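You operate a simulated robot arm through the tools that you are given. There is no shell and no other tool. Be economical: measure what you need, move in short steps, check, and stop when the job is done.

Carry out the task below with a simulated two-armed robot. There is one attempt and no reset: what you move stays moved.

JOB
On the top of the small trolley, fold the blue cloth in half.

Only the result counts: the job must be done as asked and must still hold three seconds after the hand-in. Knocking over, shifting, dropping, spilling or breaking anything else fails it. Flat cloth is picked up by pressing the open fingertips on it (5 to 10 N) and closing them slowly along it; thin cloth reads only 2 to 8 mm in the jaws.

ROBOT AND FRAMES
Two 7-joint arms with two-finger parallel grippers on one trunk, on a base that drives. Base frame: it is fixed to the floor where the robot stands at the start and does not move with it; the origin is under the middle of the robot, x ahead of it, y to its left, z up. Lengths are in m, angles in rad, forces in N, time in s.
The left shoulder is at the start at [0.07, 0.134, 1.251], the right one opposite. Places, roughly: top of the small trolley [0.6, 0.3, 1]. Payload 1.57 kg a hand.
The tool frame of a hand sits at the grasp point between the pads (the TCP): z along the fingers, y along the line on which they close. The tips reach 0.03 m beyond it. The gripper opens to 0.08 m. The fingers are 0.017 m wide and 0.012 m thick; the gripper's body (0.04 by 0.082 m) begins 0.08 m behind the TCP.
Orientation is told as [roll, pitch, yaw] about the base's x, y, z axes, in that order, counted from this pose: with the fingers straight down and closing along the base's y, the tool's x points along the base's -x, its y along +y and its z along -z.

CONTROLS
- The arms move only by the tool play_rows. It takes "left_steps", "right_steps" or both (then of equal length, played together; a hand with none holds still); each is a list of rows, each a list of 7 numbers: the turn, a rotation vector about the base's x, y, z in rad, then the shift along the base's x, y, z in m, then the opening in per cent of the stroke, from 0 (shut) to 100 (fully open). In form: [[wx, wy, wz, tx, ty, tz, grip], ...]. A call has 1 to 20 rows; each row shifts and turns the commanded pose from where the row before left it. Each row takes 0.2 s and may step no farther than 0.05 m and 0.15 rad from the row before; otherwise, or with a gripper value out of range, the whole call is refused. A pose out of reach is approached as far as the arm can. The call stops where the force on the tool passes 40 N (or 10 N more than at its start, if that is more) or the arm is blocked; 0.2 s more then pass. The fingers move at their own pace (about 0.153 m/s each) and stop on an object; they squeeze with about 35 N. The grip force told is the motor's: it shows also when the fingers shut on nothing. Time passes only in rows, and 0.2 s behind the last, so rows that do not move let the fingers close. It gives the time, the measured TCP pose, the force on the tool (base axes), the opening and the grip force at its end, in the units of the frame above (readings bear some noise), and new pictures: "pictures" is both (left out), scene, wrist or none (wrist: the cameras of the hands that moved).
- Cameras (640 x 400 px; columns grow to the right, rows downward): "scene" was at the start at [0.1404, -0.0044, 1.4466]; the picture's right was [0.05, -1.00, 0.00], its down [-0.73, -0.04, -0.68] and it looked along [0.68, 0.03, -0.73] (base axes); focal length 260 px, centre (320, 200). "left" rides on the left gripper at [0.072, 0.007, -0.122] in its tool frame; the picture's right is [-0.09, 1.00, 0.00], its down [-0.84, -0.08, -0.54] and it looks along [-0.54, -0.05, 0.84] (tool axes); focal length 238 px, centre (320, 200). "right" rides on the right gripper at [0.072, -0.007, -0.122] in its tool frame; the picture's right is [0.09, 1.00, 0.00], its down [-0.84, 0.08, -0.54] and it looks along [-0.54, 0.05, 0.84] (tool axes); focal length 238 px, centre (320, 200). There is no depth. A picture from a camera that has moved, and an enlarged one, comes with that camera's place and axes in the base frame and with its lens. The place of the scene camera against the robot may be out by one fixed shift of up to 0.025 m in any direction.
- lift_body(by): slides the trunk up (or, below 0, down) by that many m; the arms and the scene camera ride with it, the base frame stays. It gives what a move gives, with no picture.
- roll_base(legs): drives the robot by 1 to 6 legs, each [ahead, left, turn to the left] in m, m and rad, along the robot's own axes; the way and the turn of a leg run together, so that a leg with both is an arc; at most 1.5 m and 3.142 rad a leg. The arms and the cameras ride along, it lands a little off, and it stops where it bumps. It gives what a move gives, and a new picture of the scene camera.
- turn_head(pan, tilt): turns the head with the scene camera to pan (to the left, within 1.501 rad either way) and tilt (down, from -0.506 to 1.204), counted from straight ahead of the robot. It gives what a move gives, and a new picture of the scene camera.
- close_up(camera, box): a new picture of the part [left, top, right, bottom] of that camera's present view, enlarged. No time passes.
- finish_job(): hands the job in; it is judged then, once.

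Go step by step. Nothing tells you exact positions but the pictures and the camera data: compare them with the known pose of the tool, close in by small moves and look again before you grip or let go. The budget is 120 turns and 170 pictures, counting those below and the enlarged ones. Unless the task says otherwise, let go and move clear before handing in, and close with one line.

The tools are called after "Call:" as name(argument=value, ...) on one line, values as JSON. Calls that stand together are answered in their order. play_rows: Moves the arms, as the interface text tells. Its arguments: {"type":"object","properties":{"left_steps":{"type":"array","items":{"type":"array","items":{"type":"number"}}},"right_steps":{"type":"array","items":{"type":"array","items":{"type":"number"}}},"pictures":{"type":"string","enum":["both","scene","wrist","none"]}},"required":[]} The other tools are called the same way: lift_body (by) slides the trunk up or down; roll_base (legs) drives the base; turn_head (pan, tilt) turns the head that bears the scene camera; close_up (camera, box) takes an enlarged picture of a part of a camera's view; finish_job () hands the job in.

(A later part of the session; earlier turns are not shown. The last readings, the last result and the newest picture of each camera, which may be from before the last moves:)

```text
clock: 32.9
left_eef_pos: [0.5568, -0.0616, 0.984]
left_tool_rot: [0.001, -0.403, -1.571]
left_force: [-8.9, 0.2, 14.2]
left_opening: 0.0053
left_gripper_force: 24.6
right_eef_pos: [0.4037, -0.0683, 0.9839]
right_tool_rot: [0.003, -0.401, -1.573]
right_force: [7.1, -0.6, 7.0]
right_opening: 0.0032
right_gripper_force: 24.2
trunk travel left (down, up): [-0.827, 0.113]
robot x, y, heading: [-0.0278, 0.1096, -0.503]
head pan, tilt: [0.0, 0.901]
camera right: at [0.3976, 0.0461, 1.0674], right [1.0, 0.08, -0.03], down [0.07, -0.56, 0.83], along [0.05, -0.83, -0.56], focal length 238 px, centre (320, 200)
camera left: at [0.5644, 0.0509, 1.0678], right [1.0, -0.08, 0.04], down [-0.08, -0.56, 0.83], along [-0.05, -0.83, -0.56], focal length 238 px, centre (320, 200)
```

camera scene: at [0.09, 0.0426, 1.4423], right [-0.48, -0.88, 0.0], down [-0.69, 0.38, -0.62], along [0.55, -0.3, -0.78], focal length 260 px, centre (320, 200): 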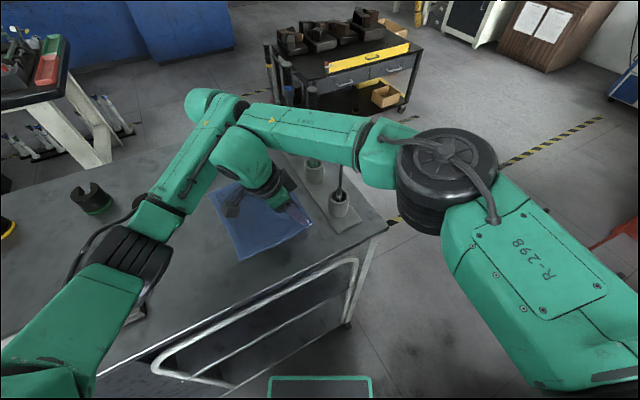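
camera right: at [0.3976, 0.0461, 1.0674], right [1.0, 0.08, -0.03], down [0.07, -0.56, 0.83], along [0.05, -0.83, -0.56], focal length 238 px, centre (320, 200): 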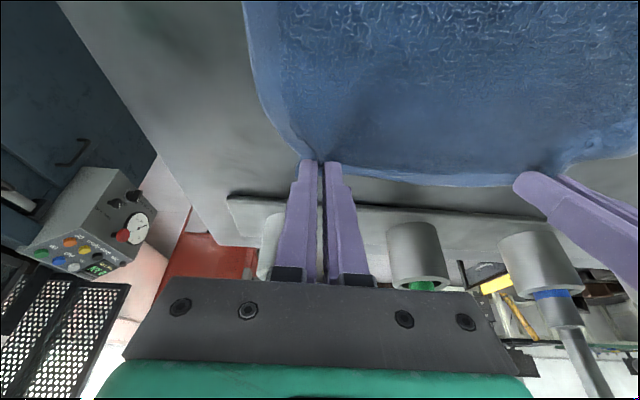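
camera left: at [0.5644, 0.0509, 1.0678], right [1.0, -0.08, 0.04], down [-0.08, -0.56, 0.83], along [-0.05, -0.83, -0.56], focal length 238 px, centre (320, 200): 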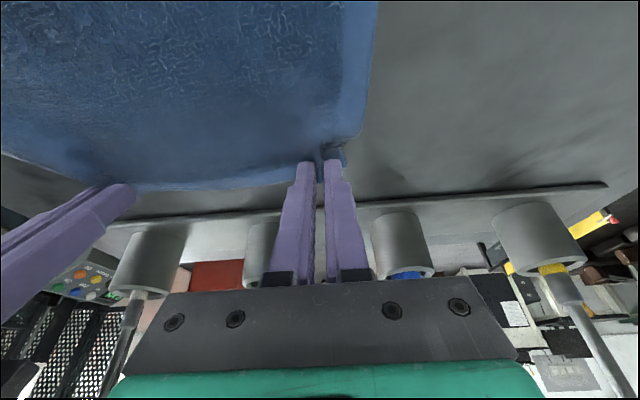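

Both corners are pinched (5.3 and 3.2 mm). I'll lift a little along the fold arc and check.

Call:
play_rows(left_steps=[[0, 0, 0, -0.001, 0.001, 0.012, 0], [0, 0, 0, -0.001, 0.003, 0.0127, 0], [0, 0, 0, 0, 0.005, 0.012, 0], [0, 0, 0, -0.001, 0.0078, 0.0103, 0]], right_steps=[[0, 0, 0, 0.001, 0.001, 0.012, 0], [0, 0, 0, 0.001, 0.003, 0.0127, 0], [0, 0, 0, 0, 0.005, 0.012, 0], [0, 0, 0, -0.001, 0.0078, 0.0103, 0]], pictures="both")

```text
clock: 33.9
left_eef_pos: [0.5582, -0.0462, 1.0289]
left_tool_rot: [-0.002, -0.399, -1.57]
left_force: [-4.3, 0.1, 0.3]
left_opening: 0.0048
left_gripper_force: 25.3
right_eef_pos: [0.4073, -0.0533, 1.0283]
right_tool_rot: [0.001, -0.4, -1.571]
right_force: [5.0, -0.9, -0.2]
right_opening: 0.003
right_gripper_force: 24.3
trunk travel left (down, up): [-0.827, 0.113]
robot x, y, heading: [-0.0283, 0.1124, -0.502]
head pan, tilt: [0.0, 0.901]
camera scene: at [0.0913, 0.0434, 1.4422], right [-0.48, -0.88, 0.0], down [-0.69, 0.38, -0.62], along [0.54, -0.3, -0.78], focal length 260 px, centre (320, 200)
camera right: at [0.4019, 0.062, 1.1126], right [1.0, 0.08, -0.04], down [0.08, -0.56, 0.83], along [0.05, -0.82, -0.56], focal length 238 px, centre (320, 200)
camera left: at [0.5658, 0.0681, 1.1127], right [1.0, -0.08, 0.03], down [-0.08, -0.56, 0.83], along [-0.05, -0.82, -0.56], focal length 238 px, centre (320, 200)
```

scene: 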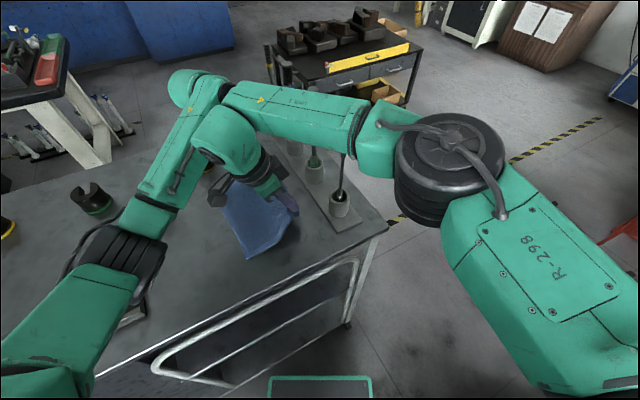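
right: 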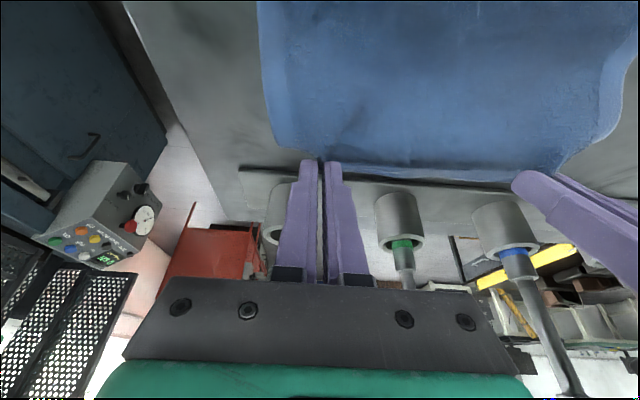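
left: 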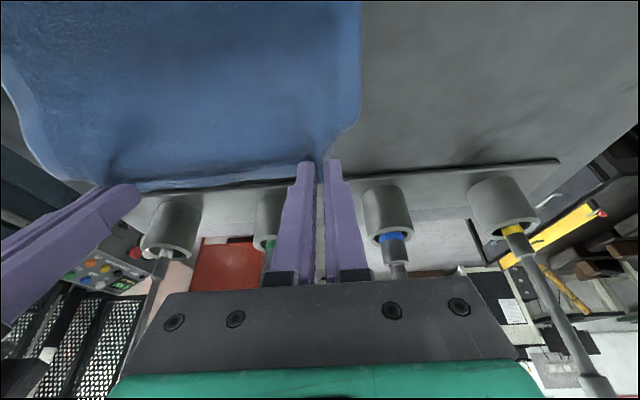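

The whole right edge is lifted cleanly. I'll carry it over along the arc.

Call:
play_rows(left_steps=[[0, 0, 0, -0.0008, 0.009, 0.0096, 0], [0, 0, 0, -0.0008, 0.0105, 0.0081, 0], [0, 0, 0, -0.0008, 0.0117, 0.0066, 0], [0, 0, 0, -0.0008, 0.0128, 0.0048, 0], [0, 0, 0, -0.0008, 0.0134, 0.0029, 0], [0, 0, 0, -0.0008, 0.0138, 0.001, 0], [0, 0, 0, -0.0008, 0.0138, -0.001, 0], [0, 0, 0, -0.0008, 0.0134, -0.0029, 0], [0, 0, 0, -0.0008, 0.0128, -0.0048, 0], [0, 0, 0, -0.0008, 0.0117, -0.0066, 0]], right_steps=[[0, 0, 0, -0.0008, 0.009, 0.0096, 0], [0, 0, 0, -0.0008, 0.0105, 0.0081, 0], [0, 0, 0, -0.0008, 0.0117, 0.0066, 0], [0, 0, 0, -0.0008, 0.0128, 0.0048, 0], [0, 0, 0, -0.0008, 0.0134, 0.0029, 0], [0, 0, 0, -0.0008, 0.0138, 0.001, 0], [0, 0, 0, -0.0008, 0.0138, -0.001, 0], [0, 0, 0, -0.0008, 0.0134, -0.0029, 0], [0, 0, 0, -0.0008, 0.0128, -0.0048, 0], [0, 0, 0, -0.0008, 0.0117, -0.0066, 0]], pictures="both")

```text
clock: 36.1
left_eef_pos: [0.5494, 0.0756, 1.0462]
left_tool_rot: [-0.004, -0.401, -1.572]
left_force: [-14.6, -6.3, 1.6]
left_opening: 0.0057
left_gripper_force: 25.6
right_eef_pos: [0.3999, 0.0208, 1.0577]
right_tool_rot: [0.002, -0.4, -1.57]
right_force: [15.1, 6.2, -1.3]
right_opening: 0.0027
right_gripper_force: 24.6
right hand out of reach, approached as far as the arm can: row 7, 8, 9, 10
trunk travel left (down, up): [-0.827, 0.113]
robot x, y, heading: [-0.0307, 0.1135, -0.498]
head pan, tilt: [0.0, 0.901]
camera scene: at [0.091, 0.0431, 1.4422], right [-0.48, -0.88, 0.0], down [-0.69, 0.38, -0.62], along [0.55, -0.3, -0.78], focal length 260 px, centre (320, 200)
camera right: at [0.3931, 0.1356, 1.142], right [1.0, 0.08, -0.03], down [0.08, -0.56, 0.82], along [0.05, -0.82, -0.56], focal length 238 px, centre (320, 200)
camera left: at [0.5568, 0.1894, 1.1304], right [1.0, -0.09, 0.03], down [-0.08, -0.56, 0.83], along [-0.05, -0.82, -0.56], focal length 238 px, centre (320, 200)
```

scene: 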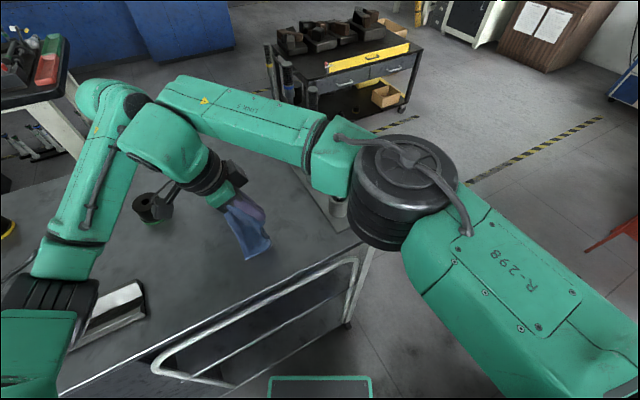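
right: 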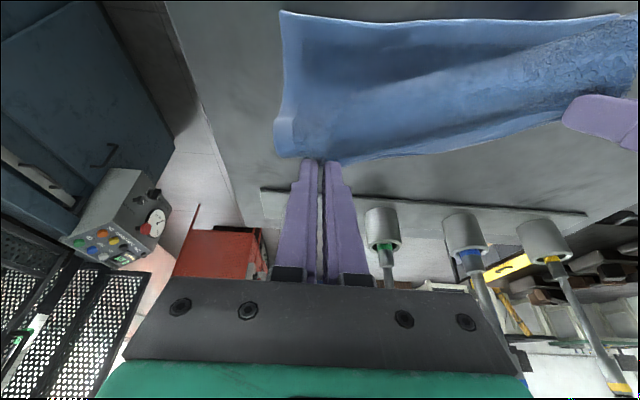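
left: 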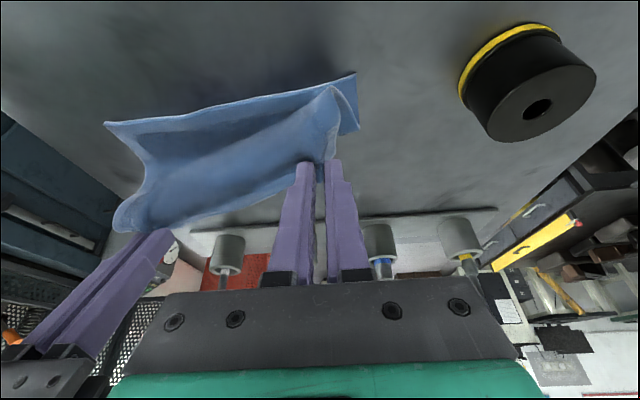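

The right arm hit a limit and lags about 5 cm behind, so the cloth is under tension. I'll un-tilt the right hand so its wrist moves back within reach.

Call:
play_rows(left_steps=[[0, 0, 0, 0, -0.015, 0, 0], [0, 0, 0, 0, -0.015, 0, 0], [0, 0, 0, 0, 0, 0, 0], [0, 0, 0, 0, 0, 0, 0]], right_steps=[[0.1, 0, 0, 0, 0, 0, 0], [0.1, 0, 0, 0, 0, 0, 0], [0.1, 0, 0, 0, 0, 0, 0], [0.1, 0, 0, 0, 0, 0, 0]], pictures="scene")

```text
clock: 37.1
left_eef_pos: [0.5494, 0.0442, 1.0458]
left_tool_rot: [0.0, -0.399, -1.568]
left_force: [-5.4, -0.6, 0.0]
left_opening: 0.0046
left_gripper_force: 25.6
right_eef_pos: [0.3991, 0.0186, 1.0576]
right_tool_rot: [-0.001, 0.002, -1.571]
right_force: [6.0, 0.2, -1.2]
right_opening: 0.0027
right_gripper_force: 24.1
trunk travel left (down, up): [-0.827, 0.113]
robot x, y, heading: [-0.028, 0.1104, -0.497]
head pan, tilt: [0.0, 0.901]
camera scene: at [0.0909, 0.0411, 1.4422], right [-0.48, -0.88, 0.0], down [-0.69, 0.38, -0.62], along [0.55, -0.3, -0.78], focal length 260 px, centre (320, 200)
```

scene: 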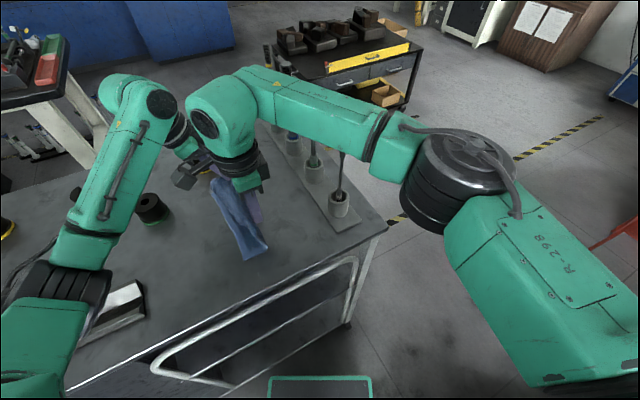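

The right hand recovered and the tension eased. I'll carry both edges on down toward the left edge, with target fingertip points of about (0.392, 0.068) and (0.545, 0.082).

Call:
play_rows(left_steps=[[0, 0, 0, -0.001, 0.0085, -0.002, 0], [0, 0, 0, -0.001, 0.0085, -0.005, 0], [0, 0, 0, -0.001, 0.0085, -0.008, 0], [0, 0, 0, 0, 0.0085, -0.011, 0], [0, 0, 0, 0, 0.0085, -0.012, 0]], right_steps=[[0, 0, 0, -0.001, 0.0085, -0.005, 0], [0, 0, 0, -0.001, 0.0085, -0.008, 0], [0, 0, 0, -0.001, 0.0085, -0.012, 0], [0, 0, 0, -0.001, 0.0085, -0.013, 0], [0, 0, 0, -0.001, 0.0085, -0.014, 0]], pictures="both")

```text
clock: 38.3
left_eef_pos: [0.5452, 0.088, 1.0079]
left_tool_rot: [-0.002, -0.401, -1.569]
left_force: [-6.1, -0.3, -1.1]
left_opening: 0.0047
left_gripper_force: 24.9
right_eef_pos: [0.3932, 0.0628, 1.0059]
right_tool_rot: [-0.001, -0.002, -1.57]
right_force: [6.7, -0.2, 0.1]
right_opening: 0.0028
right_gripper_force: 24.0
trunk travel left (down, up): [-0.827, 0.113]
robot x, y, heading: [-0.0349, 0.1113, -0.5]
head pan, tilt: [0.0, 0.901]
camera scene: at [0.0912, 0.0435, 1.4423], right [-0.48, -0.88, 0.0], down [-0.69, 0.38, -0.62], along [0.54, -0.3, -0.78], focal length 260 px, centre (320, 200)
camera right: at [0.3881, 0.1359, 1.1275], right [1.0, 0.09, 0.0], down [0.08, -0.84, 0.54], along [0.05, -0.54, -0.84], focal length 238 px, centre (320, 200)
camera left: at [0.5539, 0.2027, 1.0924], right [1.0, -0.08, 0.03], down [-0.08, -0.56, 0.83], along [-0.05, -0.82, -0.56], focal length 238 px, centre (320, 200)
```

scene: 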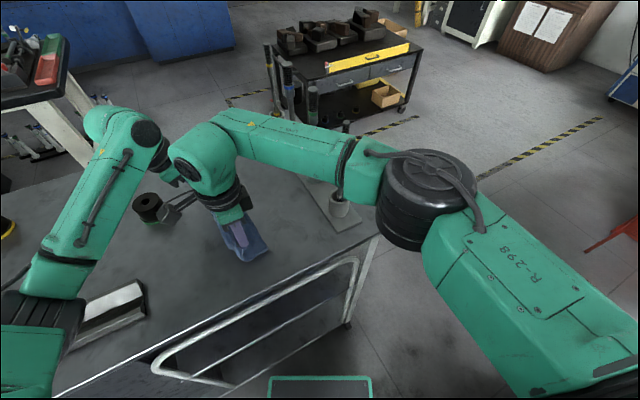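
right: 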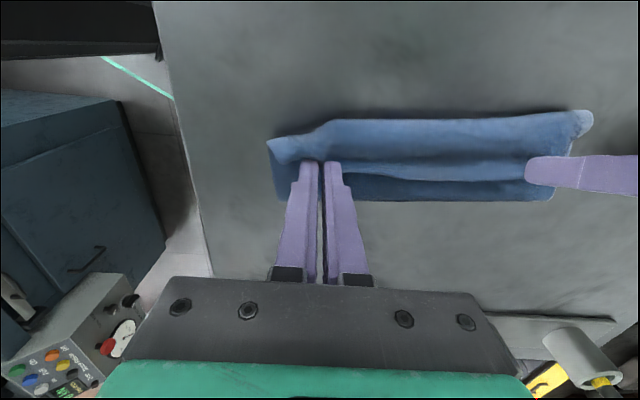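
left: 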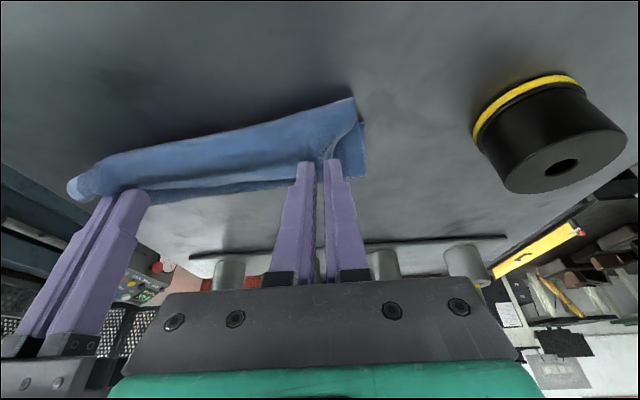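

The edge is nearly laid down, but the crease appears to sit further left than planned. I'll look closer before releasing.

Call:
close_up(camera="right", box=[240, 80, 640, 240])

Call:
close_up(camera="left", box=[40, 70, 400, 240])

Call:
close_up(camera="scene", box=[120, 150, 320, 280])

```text
1.60 times, centred on (440, 160) of right
camera zoom: at [0.3881, 0.1359, 1.1275], right [1.0, 0.09, 0.0], down [0.08, -0.84, 0.54], along [0.05, -0.54, -0.84], focal length 381 px, centre (128, 264)
```

zoom: 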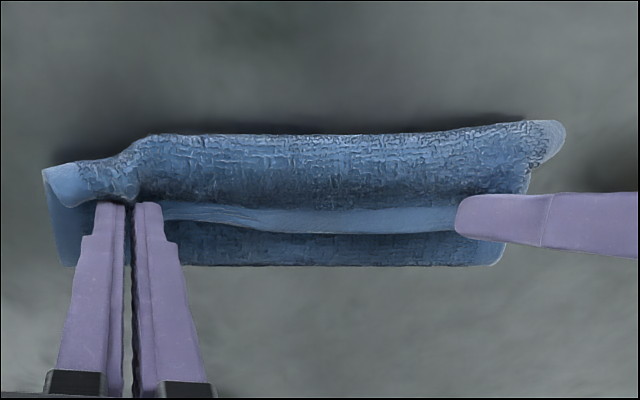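

```text
1.78 times, centred on (220, 155) of left
camera zoom: at [0.5539, 0.2027, 1.0924], right [1.0, -0.08, 0.03], down [-0.08, -0.56, 0.83], along [-0.05, -0.82, -0.56], focal length 424 px, centre (498, 280)
```

zoom: 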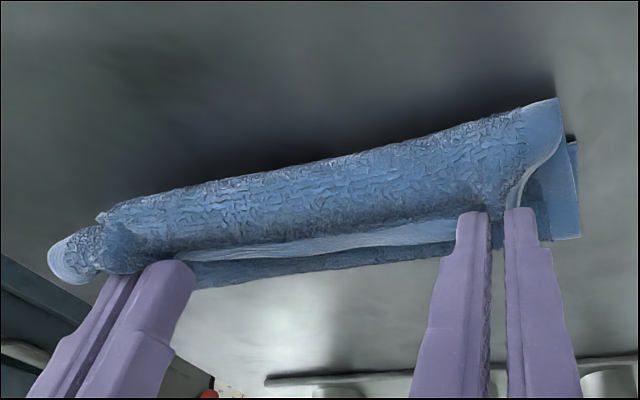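

```text
3.08 times, centred on (220, 215) of scene
camera zoom: at [0.0912, 0.0435, 1.4423], right [-0.48, -0.88, 0.0], down [-0.69, 0.38, -0.62], along [0.54, -0.3, -0.78], focal length 800 px, centre (628, 154)
```

zoom: 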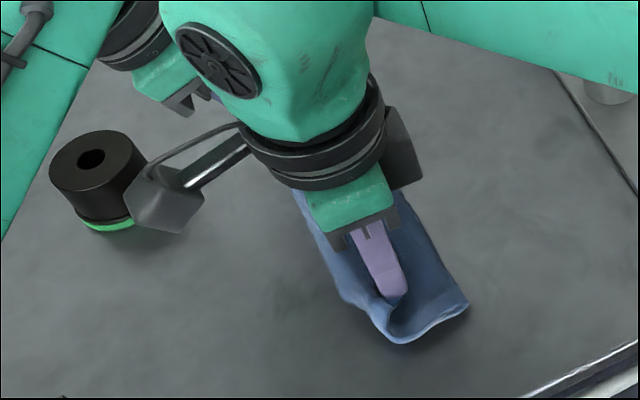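

Looking closely, the gripped edge curls back on itself because the hands stayed leaned the old way, and the crease has been pulled to y≈0.03. I'll back off along the arc so the lower layer settles, and bring the hands upright.

Call:
play_rows(left_steps=[[0, 0, 0, 0, -0.007, 0.012, 0], [0, 0, 0, 0, -0.009, 0.012, 0], [0, 0, 0, 0, -0.011, 0.012, 0], [0, 0, 0, 0, -0.012, 0.012, 0], [0.1, 0, 0, 0, -0.012, 0.004, 0], [0.1, 0, 0, 0, -0.012, 0, 0], [0.1, 0, 0, 0, -0.012, 0, 0], [0.1, 0, 0, 0, -0.013, 0, 0]], right_steps=[[0, 0, 0, 0, -0.006, 0.012, 0], [0, 0, 0, 0, -0.008, 0.012, 0], [0, 0, 0, 0, -0.01, 0.012, 0], [0, 0, 0, 0, -0.01, 0.012, 0], [0, 0, 0, 0, -0.01, 0.004, 0], [0, 0, 0, 0, -0.01, 0, 0], [0, 0, 0, 0, -0.01, 0, 0], [0, 0, 0, 0, -0.008, 0, 0]], pictures="both")

```text
clock: 40.1
left_eef_pos: [0.5471, -0.0004, 1.0591]
left_tool_rot: [0.0, 0.005, -1.568]
left_force: [-6.9, -1.2, -0.1]
left_opening: 0.0046
left_gripper_force: 25.0
right_eef_pos: [0.3936, -0.0106, 1.058]
right_tool_rot: [0.0, 0.003, -1.57]
right_force: [6.7, 0.9, -0.1]
right_opening: 0.003
right_gripper_force: 24.5
trunk travel left (down, up): [-0.827, 0.113]
robot x, y, heading: [-0.0323, 0.1117, -0.499]
head pan, tilt: [0.0, 0.901]
camera scene: at [0.0908, 0.0401, 1.4421], right [-0.48, -0.88, 0.0], down [-0.69, 0.38, -0.62], along [0.55, -0.3, -0.78], focal length 260 px, centre (320, 200)
camera right: at [0.388, 0.0611, 1.1797], right [1.0, 0.09, 0.0], down [0.08, -0.84, 0.54], along [0.05, -0.54, -0.84], focal length 238 px, centre (320, 200)
camera left: at [0.5542, 0.0703, 1.1822], right [1.0, -0.09, 0.0], down [-0.08, -0.84, 0.54], along [-0.05, -0.54, -0.84], focal length 238 px, centre (320, 200)
```

scene: 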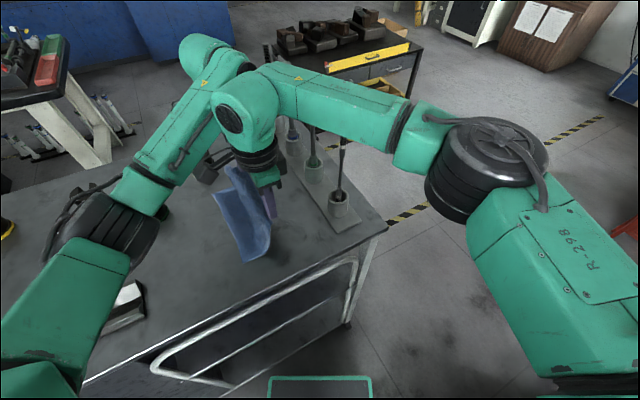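
right: 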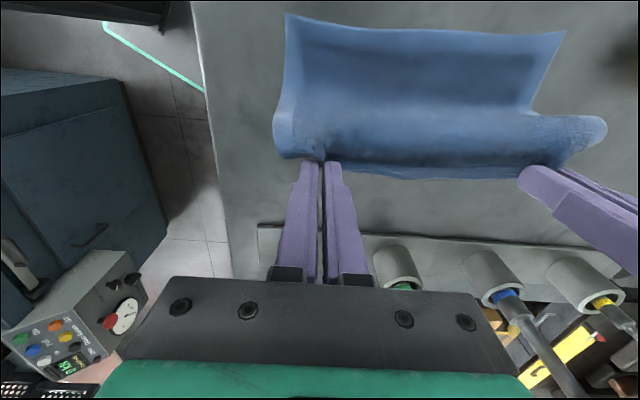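
left: 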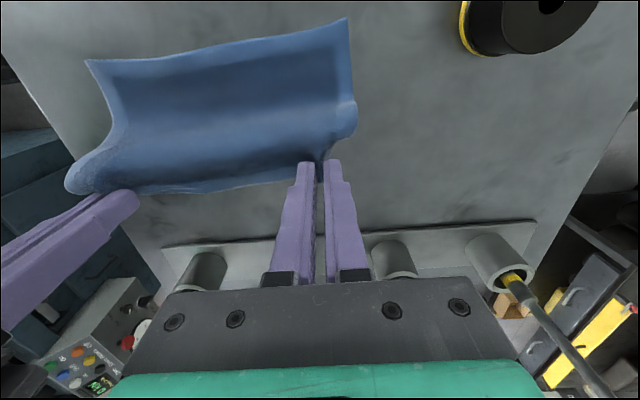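

This confirms it: the lower layer stayed put (left edge at about y = 0.08), and the sheet only loops at the fingers. I'll redo the last stretch lower and with slack, so the crease stays near y≈0.

Call:
play_rows(left_steps=[[0, 0, 0, 0, 0.013, -0.003, 0], [0, 0, 0, 0, 0.013, -0.006, 0], [0, 0, 0, 0, 0.013, -0.01, 0], [0, 0, 0, 0, 0.012, -0.013, 0], [0, 0, 0, 0, 0.011, -0.014, 0], [0, 0, 0, 0, 0.009, -0.012, 0], [0, 0, 0, 0, 0.007, -0.009, 0]], right_steps=[[0, 0, 0, 0, 0.012, -0.003, 0], [0, 0, 0, 0, 0.012, -0.006, 0], [0, 0, 0, 0, 0.012, -0.01, 0], [0, 0, 0, 0, 0.011, -0.013, 0], [0, 0, 0, 0, 0.01, -0.014, 0], [0, 0, 0, 0, 0.009, -0.012, 0], [0, 0, 0, 0, 0.007, -0.009, 0]], pictures="wrist")

Call:
close_up(camera="scene", box=[120, 150, 320, 280])

```text
clock: 41.7
left_eef_pos: [0.5455, 0.0793, 0.9938]
left_tool_rot: [0.002, 0.001, -1.57]
left_force: [-7.3, -1.5, 2.4]
left_opening: 0.0044
left_gripper_force: 24.9
right_eef_pos: [0.3928, 0.0625, 0.9908]
right_tool_rot: [0.001, -0.001, -1.571]
right_force: [8.8, 0.2, 3.7]
right_opening: 0.0032
right_gripper_force: 24.3
trunk travel left (down, up): [-0.827, 0.113]
robot x, y, heading: [-0.03, 0.1106, -0.501]
head pan, tilt: [0.0, 0.901]
camera right: at [0.3869, 0.1357, 1.1129], right [1.0, 0.09, 0.0], down [0.08, -0.84, 0.54], along [0.05, -0.54, -0.84], focal length 238 px, centre (320, 200)
camera left: at [0.5534, 0.151, 1.1157], right [1.0, -0.09, 0.0], down [-0.08, -0.84, 0.54], along [-0.05, -0.54, -0.84], focal length 238 px, centre (320, 200)
```

right: 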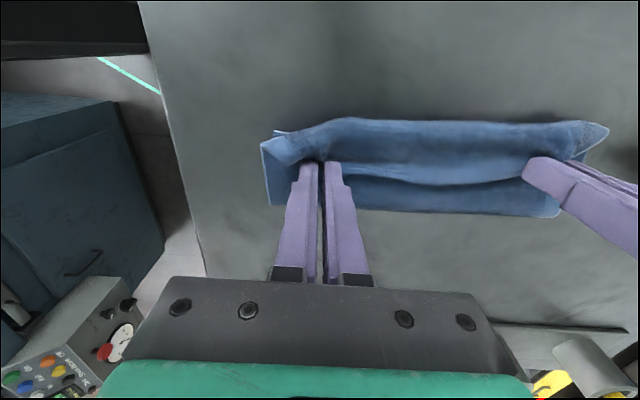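
left: 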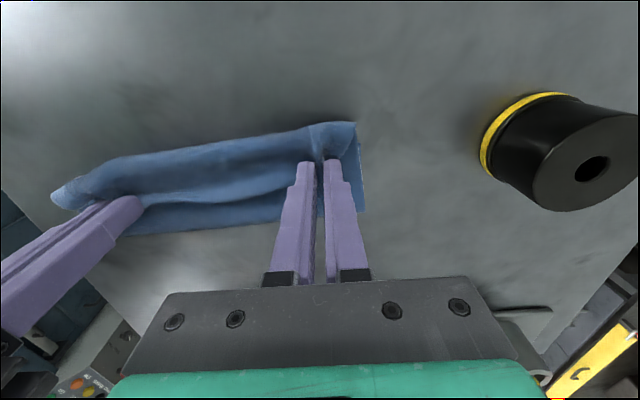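

```text
3.08 times, centred on (220, 215) of scene
camera zoom: at [0.0897, 0.0427, 1.4425], right [-0.48, -0.88, 0.0], down [-0.69, 0.38, -0.62], along [0.55, -0.3, -0.78], focal length 800 px, centre (628, 154)
```

zoom: 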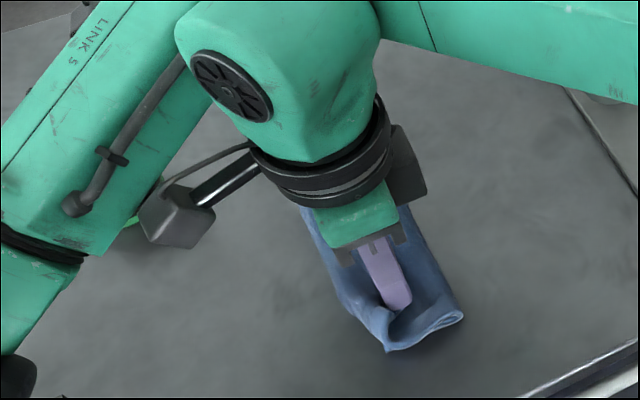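

The crease is still at about y = 0.03 because of the loop at the fingers. I'll let go here, let the edge spring open, and then grip it again from the side where the sheet leads correctly.

Call:
play_rows(left_steps=[[0, 0, 0, 0, 0.005, 0, 0], [0, 0, 0, 0, 0.005, 0, 0], [0, 0, 0, 0, 0, 0, 20], [0, 0, 0, 0, 0, 0, 40], [0, 0, 0, 0, 0, 0, 40], [0, 0, 0, 0, 0, 0.02, 40], [0, 0, 0, 0, 0, 0.04, 40], [0, 0, 0, 0, 0, 0.04, 40]], right_steps=[[0, 0, 0, 0, 0.005, 0, 0], [0, 0, 0, 0, 0.005, 0, 0], [0, 0, 0, 0, 0, 0, 20], [0, 0, 0, 0, 0, 0, 40], [0, 0, 0, 0, 0, 0, 40], [0, 0, 0, 0, 0, 0.02, 40], [0, 0, 0, 0, 0, 0.04, 40], [0, 0, 0, 0, 0, 0.04, 40]], pictures="wrist")

Call:
close_up(camera="scene", box=[120, 150, 320, 280])

```text
clock: 43.5
left_eef_pos: [0.545, 0.0895, 1.0935]
left_tool_rot: [-0.002, 0.001, -1.568]
left_force: [-0.5, -0.7, 0.6]
left_opening: 0.0316
left_gripper_force: 0.0
right_eef_pos: [0.3918, 0.0736, 1.091]
right_tool_rot: [-0.001, 0.001, -1.57]
right_force: [-0.6, -0.1, 0.8]
right_opening: 0.0321
right_gripper_force: 0.1
trunk travel left (down, up): [-0.827, 0.113]
robot x, y, heading: [-0.0333, 0.1144, -0.501]
head pan, tilt: [0.0, 0.901]
camera right: at [0.3858, 0.1465, 1.2125], right [1.0, 0.09, 0.0], down [0.08, -0.84, 0.54], along [0.05, -0.54, -0.84], focal length 238 px, centre (320, 200)
camera left: at [0.5528, 0.161, 1.2164], right [1.0, -0.09, 0.0], down [-0.08, -0.84, 0.54], along [-0.05, -0.54, -0.84], focal length 238 px, centre (320, 200)
```

right: 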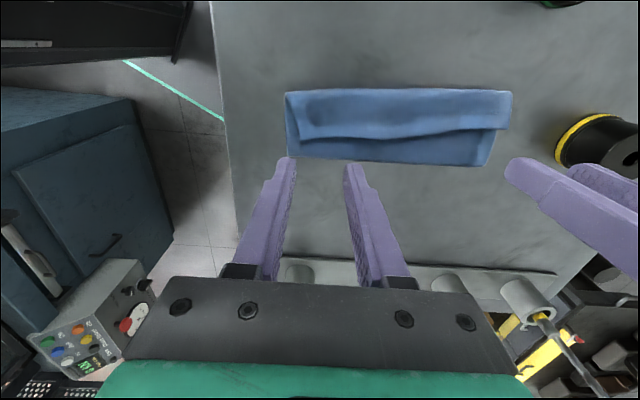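
left: 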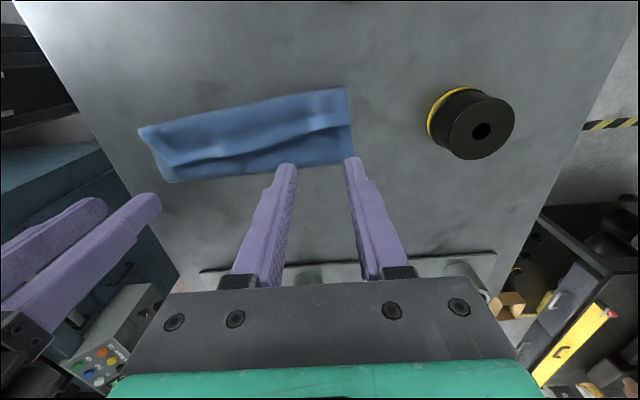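

```text
3.08 times, centred on (220, 215) of scene
camera zoom: at [0.0894, 0.0434, 1.4422], right [-0.48, -0.88, 0.0], down [-0.69, 0.38, -0.62], along [0.55, -0.3, -0.78], focal length 800 px, centre (628, 154)
```

zoom: 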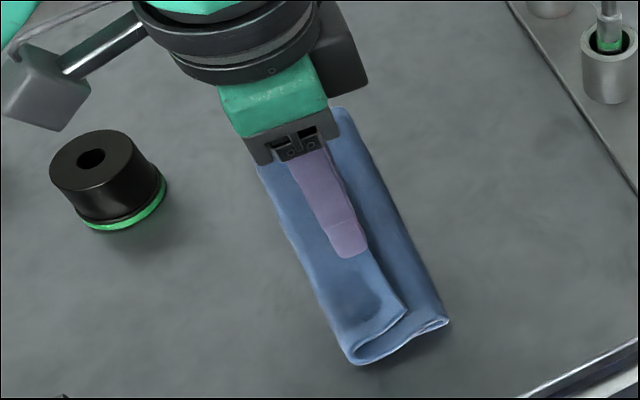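

The cloth is floppy and now lies in a soft Z, with the hem on top pointing −y. I'll regrip the hem, go back far enough to reset the crease, and lay it again without overshooting. First a closer look at the hem.

Call:
close_up(camera="right", box=[270, 60, 530, 220])

Call:
close_up(camera="left", box=[120, 60, 380, 220])

```text
2.46 times, centred on (400, 140) of right
camera zoom: at [0.3858, 0.1465, 1.2125], right [1.0, 0.09, 0.0], down [0.08, -0.84, 0.54], along [0.05, -0.54, -0.84], focal length 587 px, centre (123, 348)
```

zoom: 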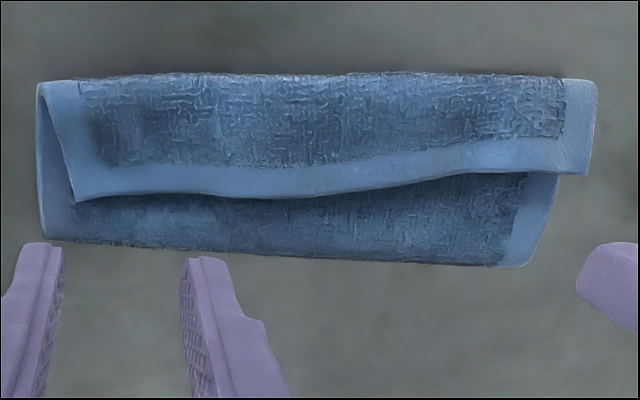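

```text
2.46 times, centred on (250, 140) of left
camera zoom: at [0.5528, 0.161, 1.2164], right [1.0, -0.09, 0.0], down [-0.08, -0.84, 0.54], along [-0.05, -0.54, -0.84], focal length 587 px, centre (492, 348)
```

zoom: 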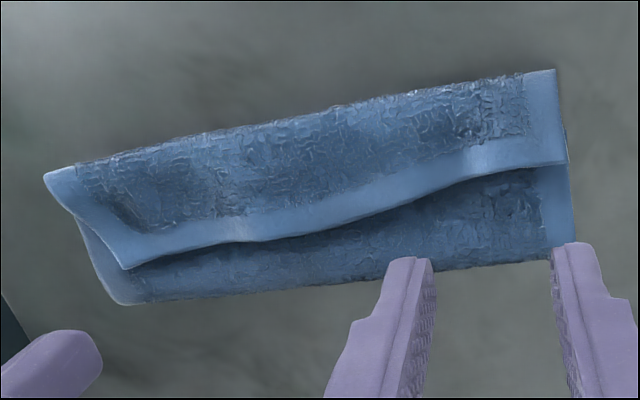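

The hem corners are at about (0.369, 0.057) and (0.587, 0.089). I'll regrip the top layer there with light pressure.

Call:
play_rows(left_steps=[[0, 0, 0, 0.005, 0.003, -0.04, 40], [0, 0, 0, 0.005, 0.003, -0.04, 40], [0, 0, 0, 0, 0, -0.016, 40]], right_steps=[[0, 0, 0, 0.004, 0.001, -0.04, 40], [0, 0, 0, 0.004, 0, -0.04, 40], [0, 0, 0, 0, 0, -0.014, 40]], pictures="none")

Call:
play_rows(left_steps=[[0, 0, 0, 0, 0, -0.004, 40]], right_steps=[[0, 0, 0, 0, 0, -0.004, 40]], pictures="none")

Call:
play_rows(left_steps=[[0, 0, 0, 0, 0, -0.002, 40]], right_steps=[[0, 0, 0, 0, 0, -0.002, 40]], pictures="wrist")

```text
clock: 44.3
left_eef_pos: [0.5572, 0.0946, 0.9976]
left_tool_rot: [0.001, 0.0, -1.571]
left_force: [0.1, 0.9, -0.6]
left_opening: 0.032
left_gripper_force: 0.0
right_eef_pos: [0.4027, 0.0724, 0.9965]
right_tool_rot: [0.0, 0.001, -1.572]
right_force: [0.3, 1.3, 0.8]
right_opening: 0.032
right_gripper_force: 0.0
trunk travel left (down, up): [-0.827, 0.113]
robot x, y, heading: [-0.0274, 0.1142, -0.502]
head pan, tilt: [0.0, 0.901]
```

```text
clock: 44.7
left_eef_pos: [0.557, 0.0941, 0.993]
left_tool_rot: [-0.002, -0.002, -1.569]
left_force: [-0.2, -0.1, 0.8]
left_opening: 0.0321
left_gripper_force: 0.0
right_eef_pos: [0.4005, 0.0743, 0.9924]
right_tool_rot: [0.001, 0.001, -1.571]
right_force: [0.0, -0.1, 3.1]
right_opening: 0.0322
right_gripper_force: 0.0
trunk travel left (down, up): [-0.827, 0.113]
robot x, y, heading: [-0.0292, 0.1104, -0.501]
head pan, tilt: [0.0, 0.901]
```

```text
clock: 45.1
left_eef_pos: [0.5575, 0.0944, 0.9911]
left_tool_rot: [-0.001, 0.0, -1.569]
left_force: [-0.3, 0.4, 0.9]
left_opening: 0.0318
left_gripper_force: 0.0
right_eef_pos: [0.4018, 0.075, 0.9903]
right_tool_rot: [0.0, -0.001, -1.57]
right_force: [0.6, -0.2, 3.2]
right_opening: 0.0322
right_gripper_force: 0.0
trunk travel left (down, up): [-0.827, 0.113]
robot x, y, heading: [-0.0326, 0.1118, -0.502]
head pan, tilt: [0.0, 0.901]
camera right: at [0.3952, 0.1472, 1.1123], right [1.0, 0.09, 0.0], down [0.08, -0.84, 0.54], along [0.05, -0.54, -0.84], focal length 238 px, centre (320, 200)
camera left: at [0.564, 0.1666, 1.1138], right [1.0, -0.09, 0.0], down [-0.08, -0.84, 0.54], along [-0.05, -0.54, -0.84], focal length 238 px, centre (320, 200)
```

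right: 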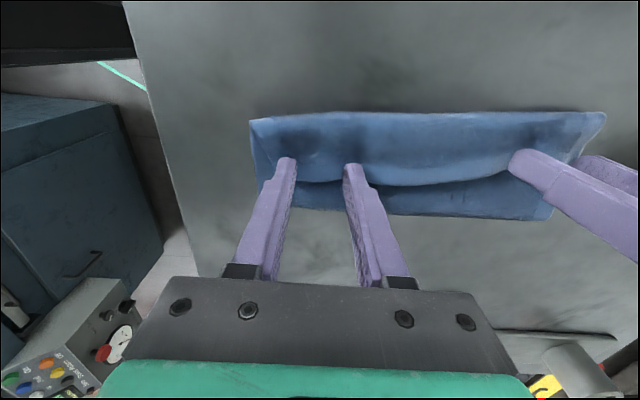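
left: 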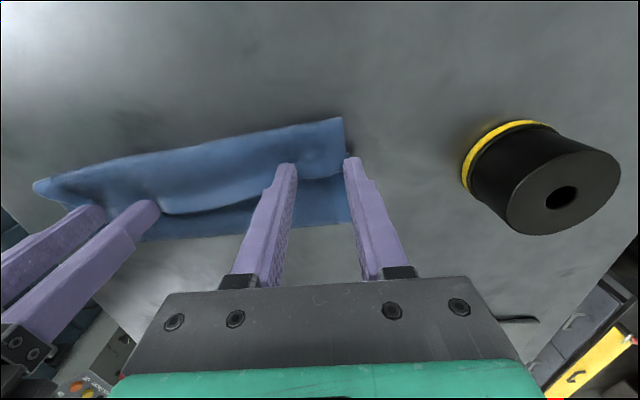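

The left hand is too close to the far corner, so I'll shift it inward, then press both lightly.

Call:
play_rows(left_steps=[[0, 0, 0, -0.012, 0.004, 0.003, 40], [0, 0, 0, 0, 0, -0.005, 40], [0, 0, 0, 0, 0, -0.002, 40]], right_steps=[[0, 0, 0, 0, 0, 0, 40], [0, 0, 0, 0, 0, 0, 40], [0, 0, 0, 0, 0, -0.001, 40]], pictures="none")

Call:
play_rows(left_steps=[[0, 0, 0, 0, 0, -0.0015, 40]], right_steps=[[0, 0, 0, 0, 0, -0.001, 40]], pictures="none")

```text
clock: 45.9
left_eef_pos: [0.5434, 0.0997, 0.9891]
left_tool_rot: [0.002, -0.003, -1.57]
left_force: [1.8, 0.0, 5.9]
left_opening: 0.0314
left_gripper_force: 0.1
right_eef_pos: [0.4004, 0.0741, 0.9894]
right_tool_rot: [0.004, 0.001, -1.572]
right_force: [1.5, 0.8, 3.5]
right_opening: 0.0315
right_gripper_force: 0.1
trunk travel left (down, up): [-0.827, 0.113]
robot x, y, heading: [-0.0314, 0.1106, -0.504]
head pan, tilt: [0.0, 0.901]
```

```text
clock: 46.3
left_eef_pos: [0.5438, 0.0978, 0.9875]
left_tool_rot: [0.002, -0.001, -1.57]
left_force: [2.6, 0.8, 11.9]
left_opening: 0.0311
left_gripper_force: 0.0
right_eef_pos: [0.4012, 0.0742, 0.9888]
right_tool_rot: [0.001, 0.0, -1.57]
right_force: [0.8, 0.4, 5.1]
right_opening: 0.0314
right_gripper_force: 0.0
trunk travel left (down, up): [-0.827, 0.113]
robot x, y, heading: [-0.0299, 0.1114, -0.498]
head pan, tilt: [0.0, 0.901]
```

Call:
play_rows(left_steps=[[0, 0, 0, 0, 0, 0.0012, 35], [0, 0, 0, 0, 0, 0, 30], [0, 0, 0, 0, 0, 0, 25], [0, 0, 0, 0, 0, 0, 20], [0, 0, 0, 0, 0, 0, 15], [0, 0, 0, 0, 0, 0, 10], [0, 0, 0, 0, 0, 0, 5], [0, 0, 0, 0, 0, 0, 0], [0, 0, 0, 0, 0, 0, 0]], right_steps=[[0, 0, 0, 0, 0, 0, 35], [0, 0, 0, 0, 0, 0, 30], [0, 0, 0, 0, 0, 0, 25], [0, 0, 0, 0, 0, 0, 20], [0, 0, 0, 0, 0, 0, 15], [0, 0, 0, 0, 0, 0, 10], [0, 0, 0, 0, 0, 0, 5], [0, 0, 0, 0, 0, 0, 0], [0, 0, 0, 0, 0, 0, 0]], pictures="wrist")

```text
clock: 48.3
left_eef_pos: [0.5411, 0.0973, 0.9876]
left_tool_rot: [-0.001, 0.0, -1.572]
left_force: [-7.6, -1.1, 7.9]
left_opening: 0.0076
left_gripper_force: 27.0
right_eef_pos: [0.4012, 0.0758, 0.9903]
right_tool_rot: [0.0, 0.0, -1.572]
right_force: [8.1, 1.2, 4.9]
right_opening: 0.0071
right_gripper_force: 26.7
trunk travel left (down, up): [-0.827, 0.113]
robot x, y, heading: [-0.0259, 0.1109, -0.497]
head pan, tilt: [0.0, 0.901]
camera right: at [0.3936, 0.1474, 1.1113], right [1.0, 0.09, 0.0], down [0.08, -0.84, 0.54], along [0.05, -0.54, -0.84], focal length 238 px, centre (320, 200)
camera left: at [0.5502, 0.1705, 1.11], right [1.0, -0.09, 0.0], down [-0.08, -0.84, 0.54], along [-0.05, -0.54, -0.84], focal length 238 px, centre (320, 200)
```

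right: 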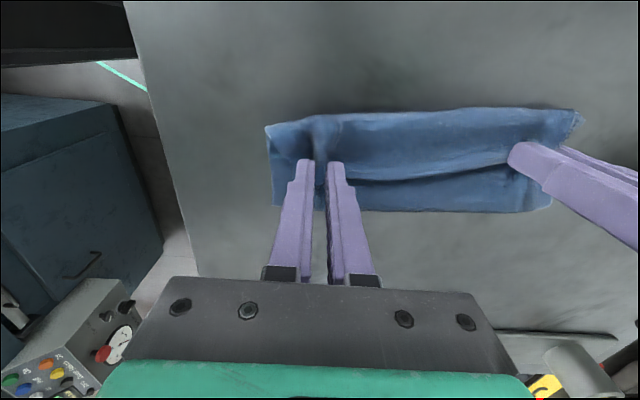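
left: 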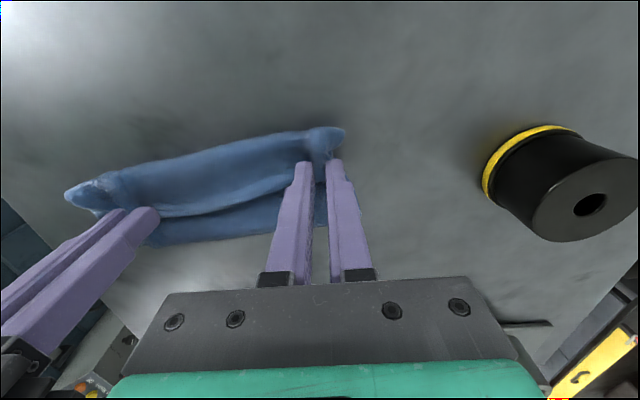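

The openings read about 7 mm, so I may have caught two layers. I'll lift a little and look.

Call:
play_rows(left_steps=[[0, 0, 0, 0, -0.003, 0.012, 0], [0, 0, 0, 0, -0.005, 0.012, 0], [0, 0, 0, 0, -0.005, 0.012, 0], [0, 0, 0, 0, -0.005, 0.012, 0]], right_steps=[[0, 0, 0, 0, -0.003, 0.012, 0], [0, 0, 0, 0, -0.005, 0.012, 0], [0, 0, 0, 0, -0.005, 0.012, 0], [0, 0, 0, 0, -0.005, 0.012, 0]], pictures="wrist")

Call:
close_up(camera="scene", box=[120, 150, 320, 280])

```text
clock: 49.3
left_eef_pos: [0.5434, 0.0804, 1.0337]
left_tool_rot: [-0.001, 0.002, -1.567]
left_force: [-5.8, -1.4, 0.0]
left_opening: 0.0074
left_gripper_force: 26.3
right_eef_pos: [0.402, 0.0553, 1.0364]
right_tool_rot: [-0.002, 0.002, -1.569]
right_force: [6.7, 0.8, -0.1]
right_opening: 0.0068
right_gripper_force: 25.9
trunk travel left (down, up): [-0.827, 0.113]
robot x, y, heading: [-0.0267, 0.1107, -0.498]
head pan, tilt: [0.0, 0.901]
camera right: at [0.3959, 0.1287, 1.158], right [1.0, 0.09, 0.0], down [0.08, -0.84, 0.54], along [0.05, -0.54, -0.84], focal length 238 px, centre (320, 200)
camera left: at [0.5523, 0.1521, 1.1568], right [1.0, -0.09, 0.0], down [-0.07, -0.84, 0.54], along [-0.05, -0.54, -0.84], focal length 238 px, centre (320, 200)
```

right: 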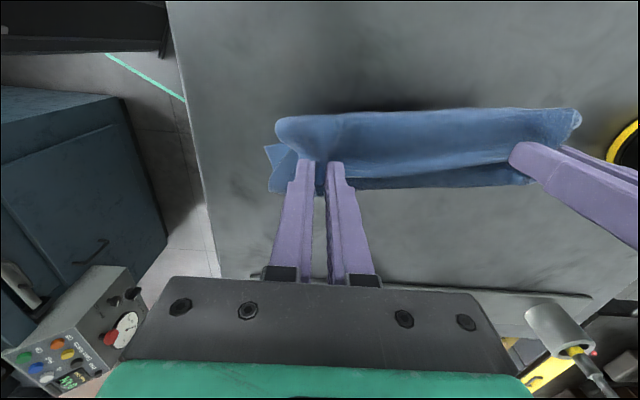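
left: 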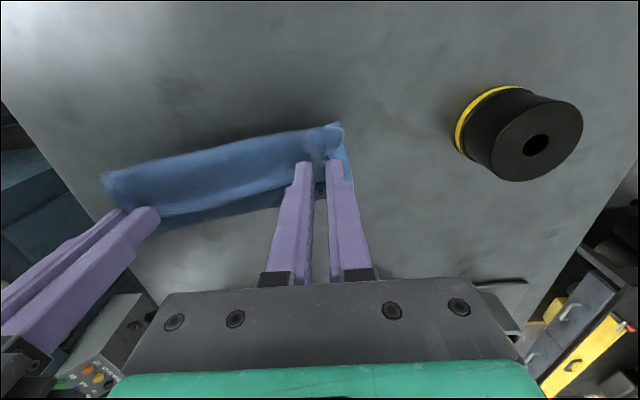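

```text
3.08 times, centred on (220, 215) of scene
camera zoom: at [0.0911, 0.0418, 1.4421], right [-0.48, -0.88, 0.0], down [-0.69, 0.38, -0.62], along [0.55, -0.3, -0.78], focal length 800 px, centre (628, 154)
```

zoom: 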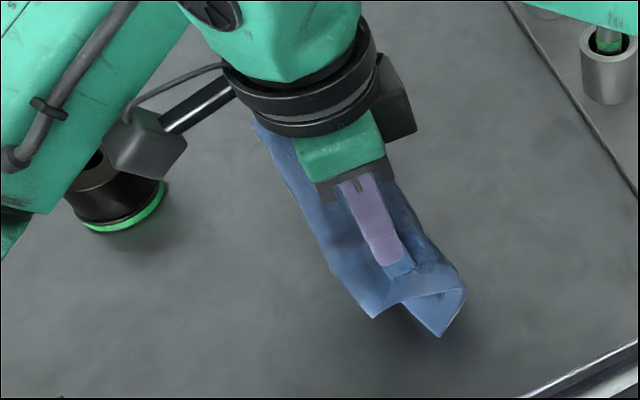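

I caught two layers, with the inner one nested inside the outer fold. I'll raise the hands a bit and relax the squeeze momentarily so the inner layer slips out.

Call:
play_rows(left_steps=[[0, 0, 0, 0, -0.005, 0.015, 0], [0, 0, 0, 0, -0.005, 0.015, 0], [0, 0, 0, 0, 0, 0, 9.5], [0, 0, 0, 0, 0, 0, 9.5], [0, 0, 0, 0, 0, 0, 0], [0, 0, 0, 0, 0, 0, 0]], right_steps=[[0, 0, 0, 0, -0.005, 0.015, 0], [0, 0, 0, 0, -0.005, 0.015, 0], [0, 0, 0, 0, 0, 0, 9], [0, 0, 0, 0, 0, 0, 9], [0, 0, 0, 0, 0, 0, 0], [0, 0, 0, 0, 0, 0, 0]], pictures="wrist")

```text
clock: 50.7
left_eef_pos: [0.5436, 0.0717, 1.064]
left_tool_rot: [-0.002, 0.001, -1.569]
left_force: [-5.8, -2.0, -0.9]
left_opening: 0.0071
left_gripper_force: 26.8
right_eef_pos: [0.4016, 0.0474, 1.0655]
right_tool_rot: [-0.001, 0.0, -1.571]
right_force: [6.3, 0.8, -1.0]
right_opening: 0.0066
right_gripper_force: 25.7
trunk travel left (down, up): [-0.827, 0.113]
robot x, y, heading: [-0.0301, 0.1123, -0.498]
head pan, tilt: [0.0, 0.901]
camera right: at [0.3958, 0.1191, 1.1879], right [1.0, 0.09, 0.0], down [0.08, -0.84, 0.54], along [0.05, -0.54, -0.84], focal length 238 px, centre (320, 200)
camera left: at [0.5519, 0.1429, 1.1867], right [1.0, -0.09, 0.0], down [-0.08, -0.84, 0.54], along [-0.05, -0.54, -0.84], focal length 238 px, centre (320, 200)
```

right: 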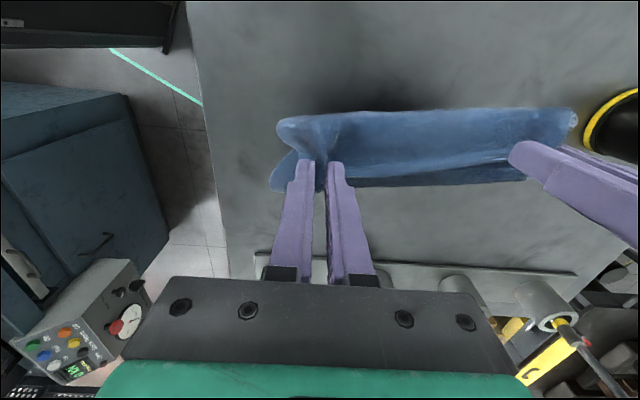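
left: 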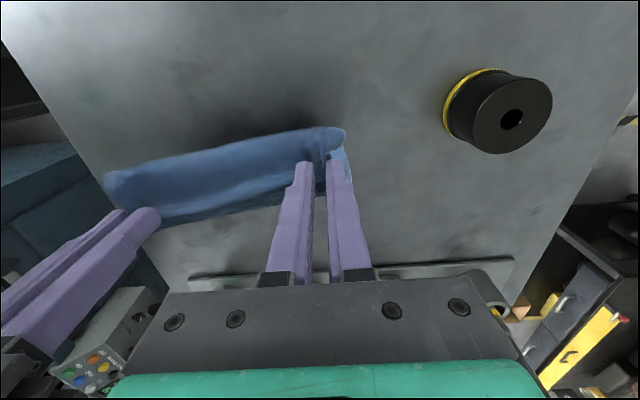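

Call:
play_rows(left_steps=[[0, 0, 0, 0, 0, 0, 11.5], [0, 0, 0, 0, 0, 0, 11.5], [0, 0, 0, 0, 0, 0, 0], [0, 0, 0, 0, 0, 0, 0]], right_steps=[[0, 0, 0, 0, 0, 0, 11], [0, 0, 0, 0, 0, 0, 11], [0, 0, 0, 0, 0, 0, 0], [0, 0, 0, 0, 0, 0, 0]], pictures="none")

Call:
close_up(camera="right", box=[240, 80, 600, 240])

Call:
close_up(camera="scene", box=[120, 150, 320, 280])

```text
clock: 51.7
left_eef_pos: [0.5442, 0.0703, 1.0632]
left_tool_rot: [-0.002, 0.001, -1.57]
left_force: [-5.6, -1.4, -0.3]
left_opening: 0.0069
left_gripper_force: 26.7
right_eef_pos: [0.4024, 0.0453, 1.0661]
right_tool_rot: [-0.002, 0.001, -1.572]
right_force: [5.2, 1.8, -0.3]
right_opening: 0.0061
right_gripper_force: 25.4
trunk travel left (down, up): [-0.827, 0.113]
robot x, y, heading: [-0.033, 0.108, -0.5]
head pan, tilt: [0.0, 0.901]
```

```text
1.78 times, centred on (420, 160) of right
camera zoom: at [0.3957, 0.1189, 1.1879], right [1.0, 0.09, 0.0], down [0.08, -0.84, 0.54], along [0.05, -0.54, -0.84], focal length 424 px, centre (142, 271)
```

zoom: 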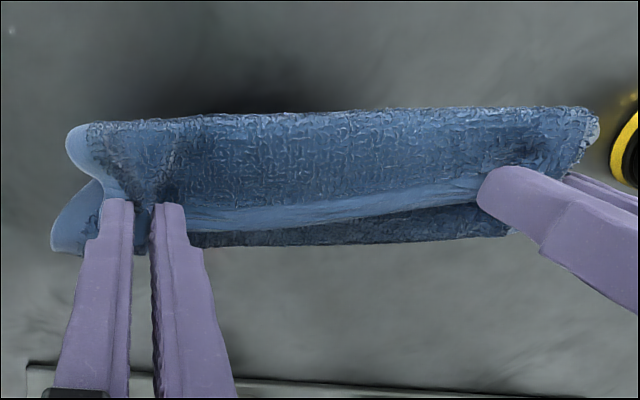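

```text
3.08 times, centred on (220, 215) of scene
camera zoom: at [0.091, 0.0426, 1.4422], right [-0.48, -0.88, 0.0], down [-0.69, 0.38, -0.62], along [0.55, -0.3, -0.78], focal length 800 px, centre (628, 154)
```

zoom: 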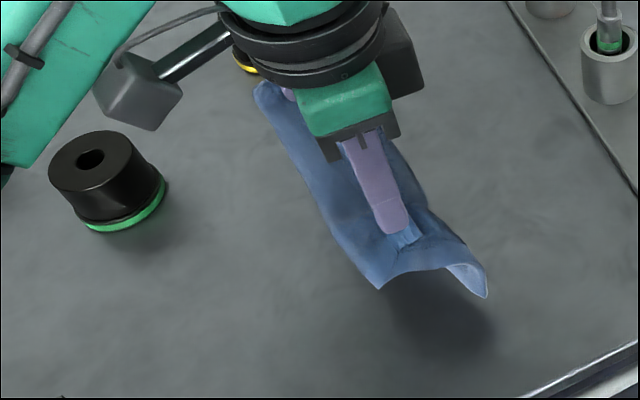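

Call:
close_up(camera="left", box=[80, 90, 400, 250])

Call:
turn_head(pan=0.0, tilt=0.75)

```text
2.00 times, centred on (240, 170) of left
camera zoom: at [0.5518, 0.1427, 1.1867], right [1.0, -0.09, 0.0], down [-0.08, -0.84, 0.54], along [-0.05, -0.54, -0.84], focal length 477 px, centre (480, 260)
```

zoom: 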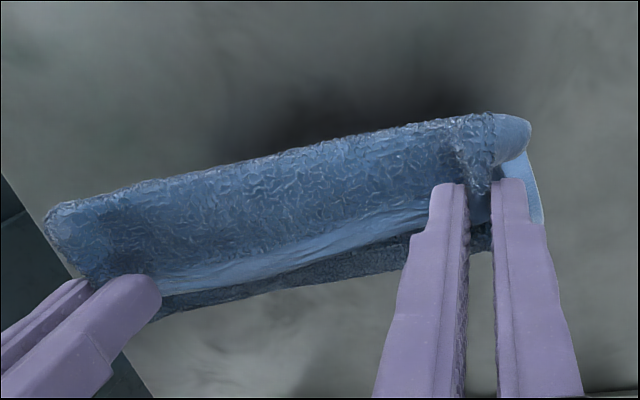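

```text
clock: 52.4
left_eef_pos: [0.5434, 0.0701, 1.0639]
left_tool_rot: [-0.002, -0.001, -1.569]
left_force: [-6.7, -1.3, 0.2]
left_opening: 0.0069
left_gripper_force: 26.0
right_eef_pos: [0.4024, 0.0449, 1.0668]
right_tool_rot: [-0.001, -0.001, -1.57]
right_force: [6.7, 2.1, -1.0]
right_opening: 0.0063
right_gripper_force: 25.9
trunk travel left (down, up): [-0.827, 0.113]
robot x, y, heading: [-0.0299, 0.111, -0.502]
head pan, tilt: [0.0, 0.75]
camera scene: at [0.0975, 0.039, 1.4541], right [-0.48, -0.88, 0.0], down [-0.6, 0.33, -0.73], along [0.64, -0.35, -0.68], focal length 260 px, centre (320, 200)
```

scene: 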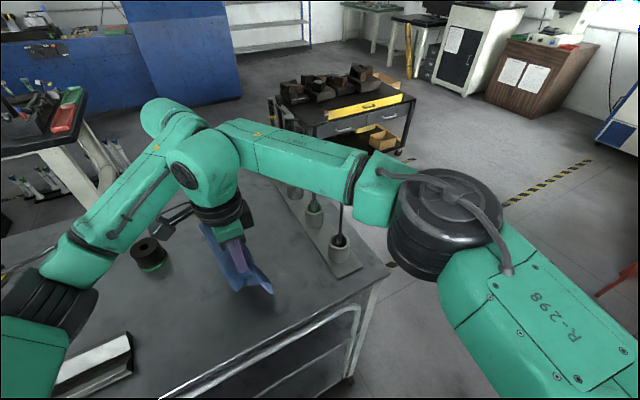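

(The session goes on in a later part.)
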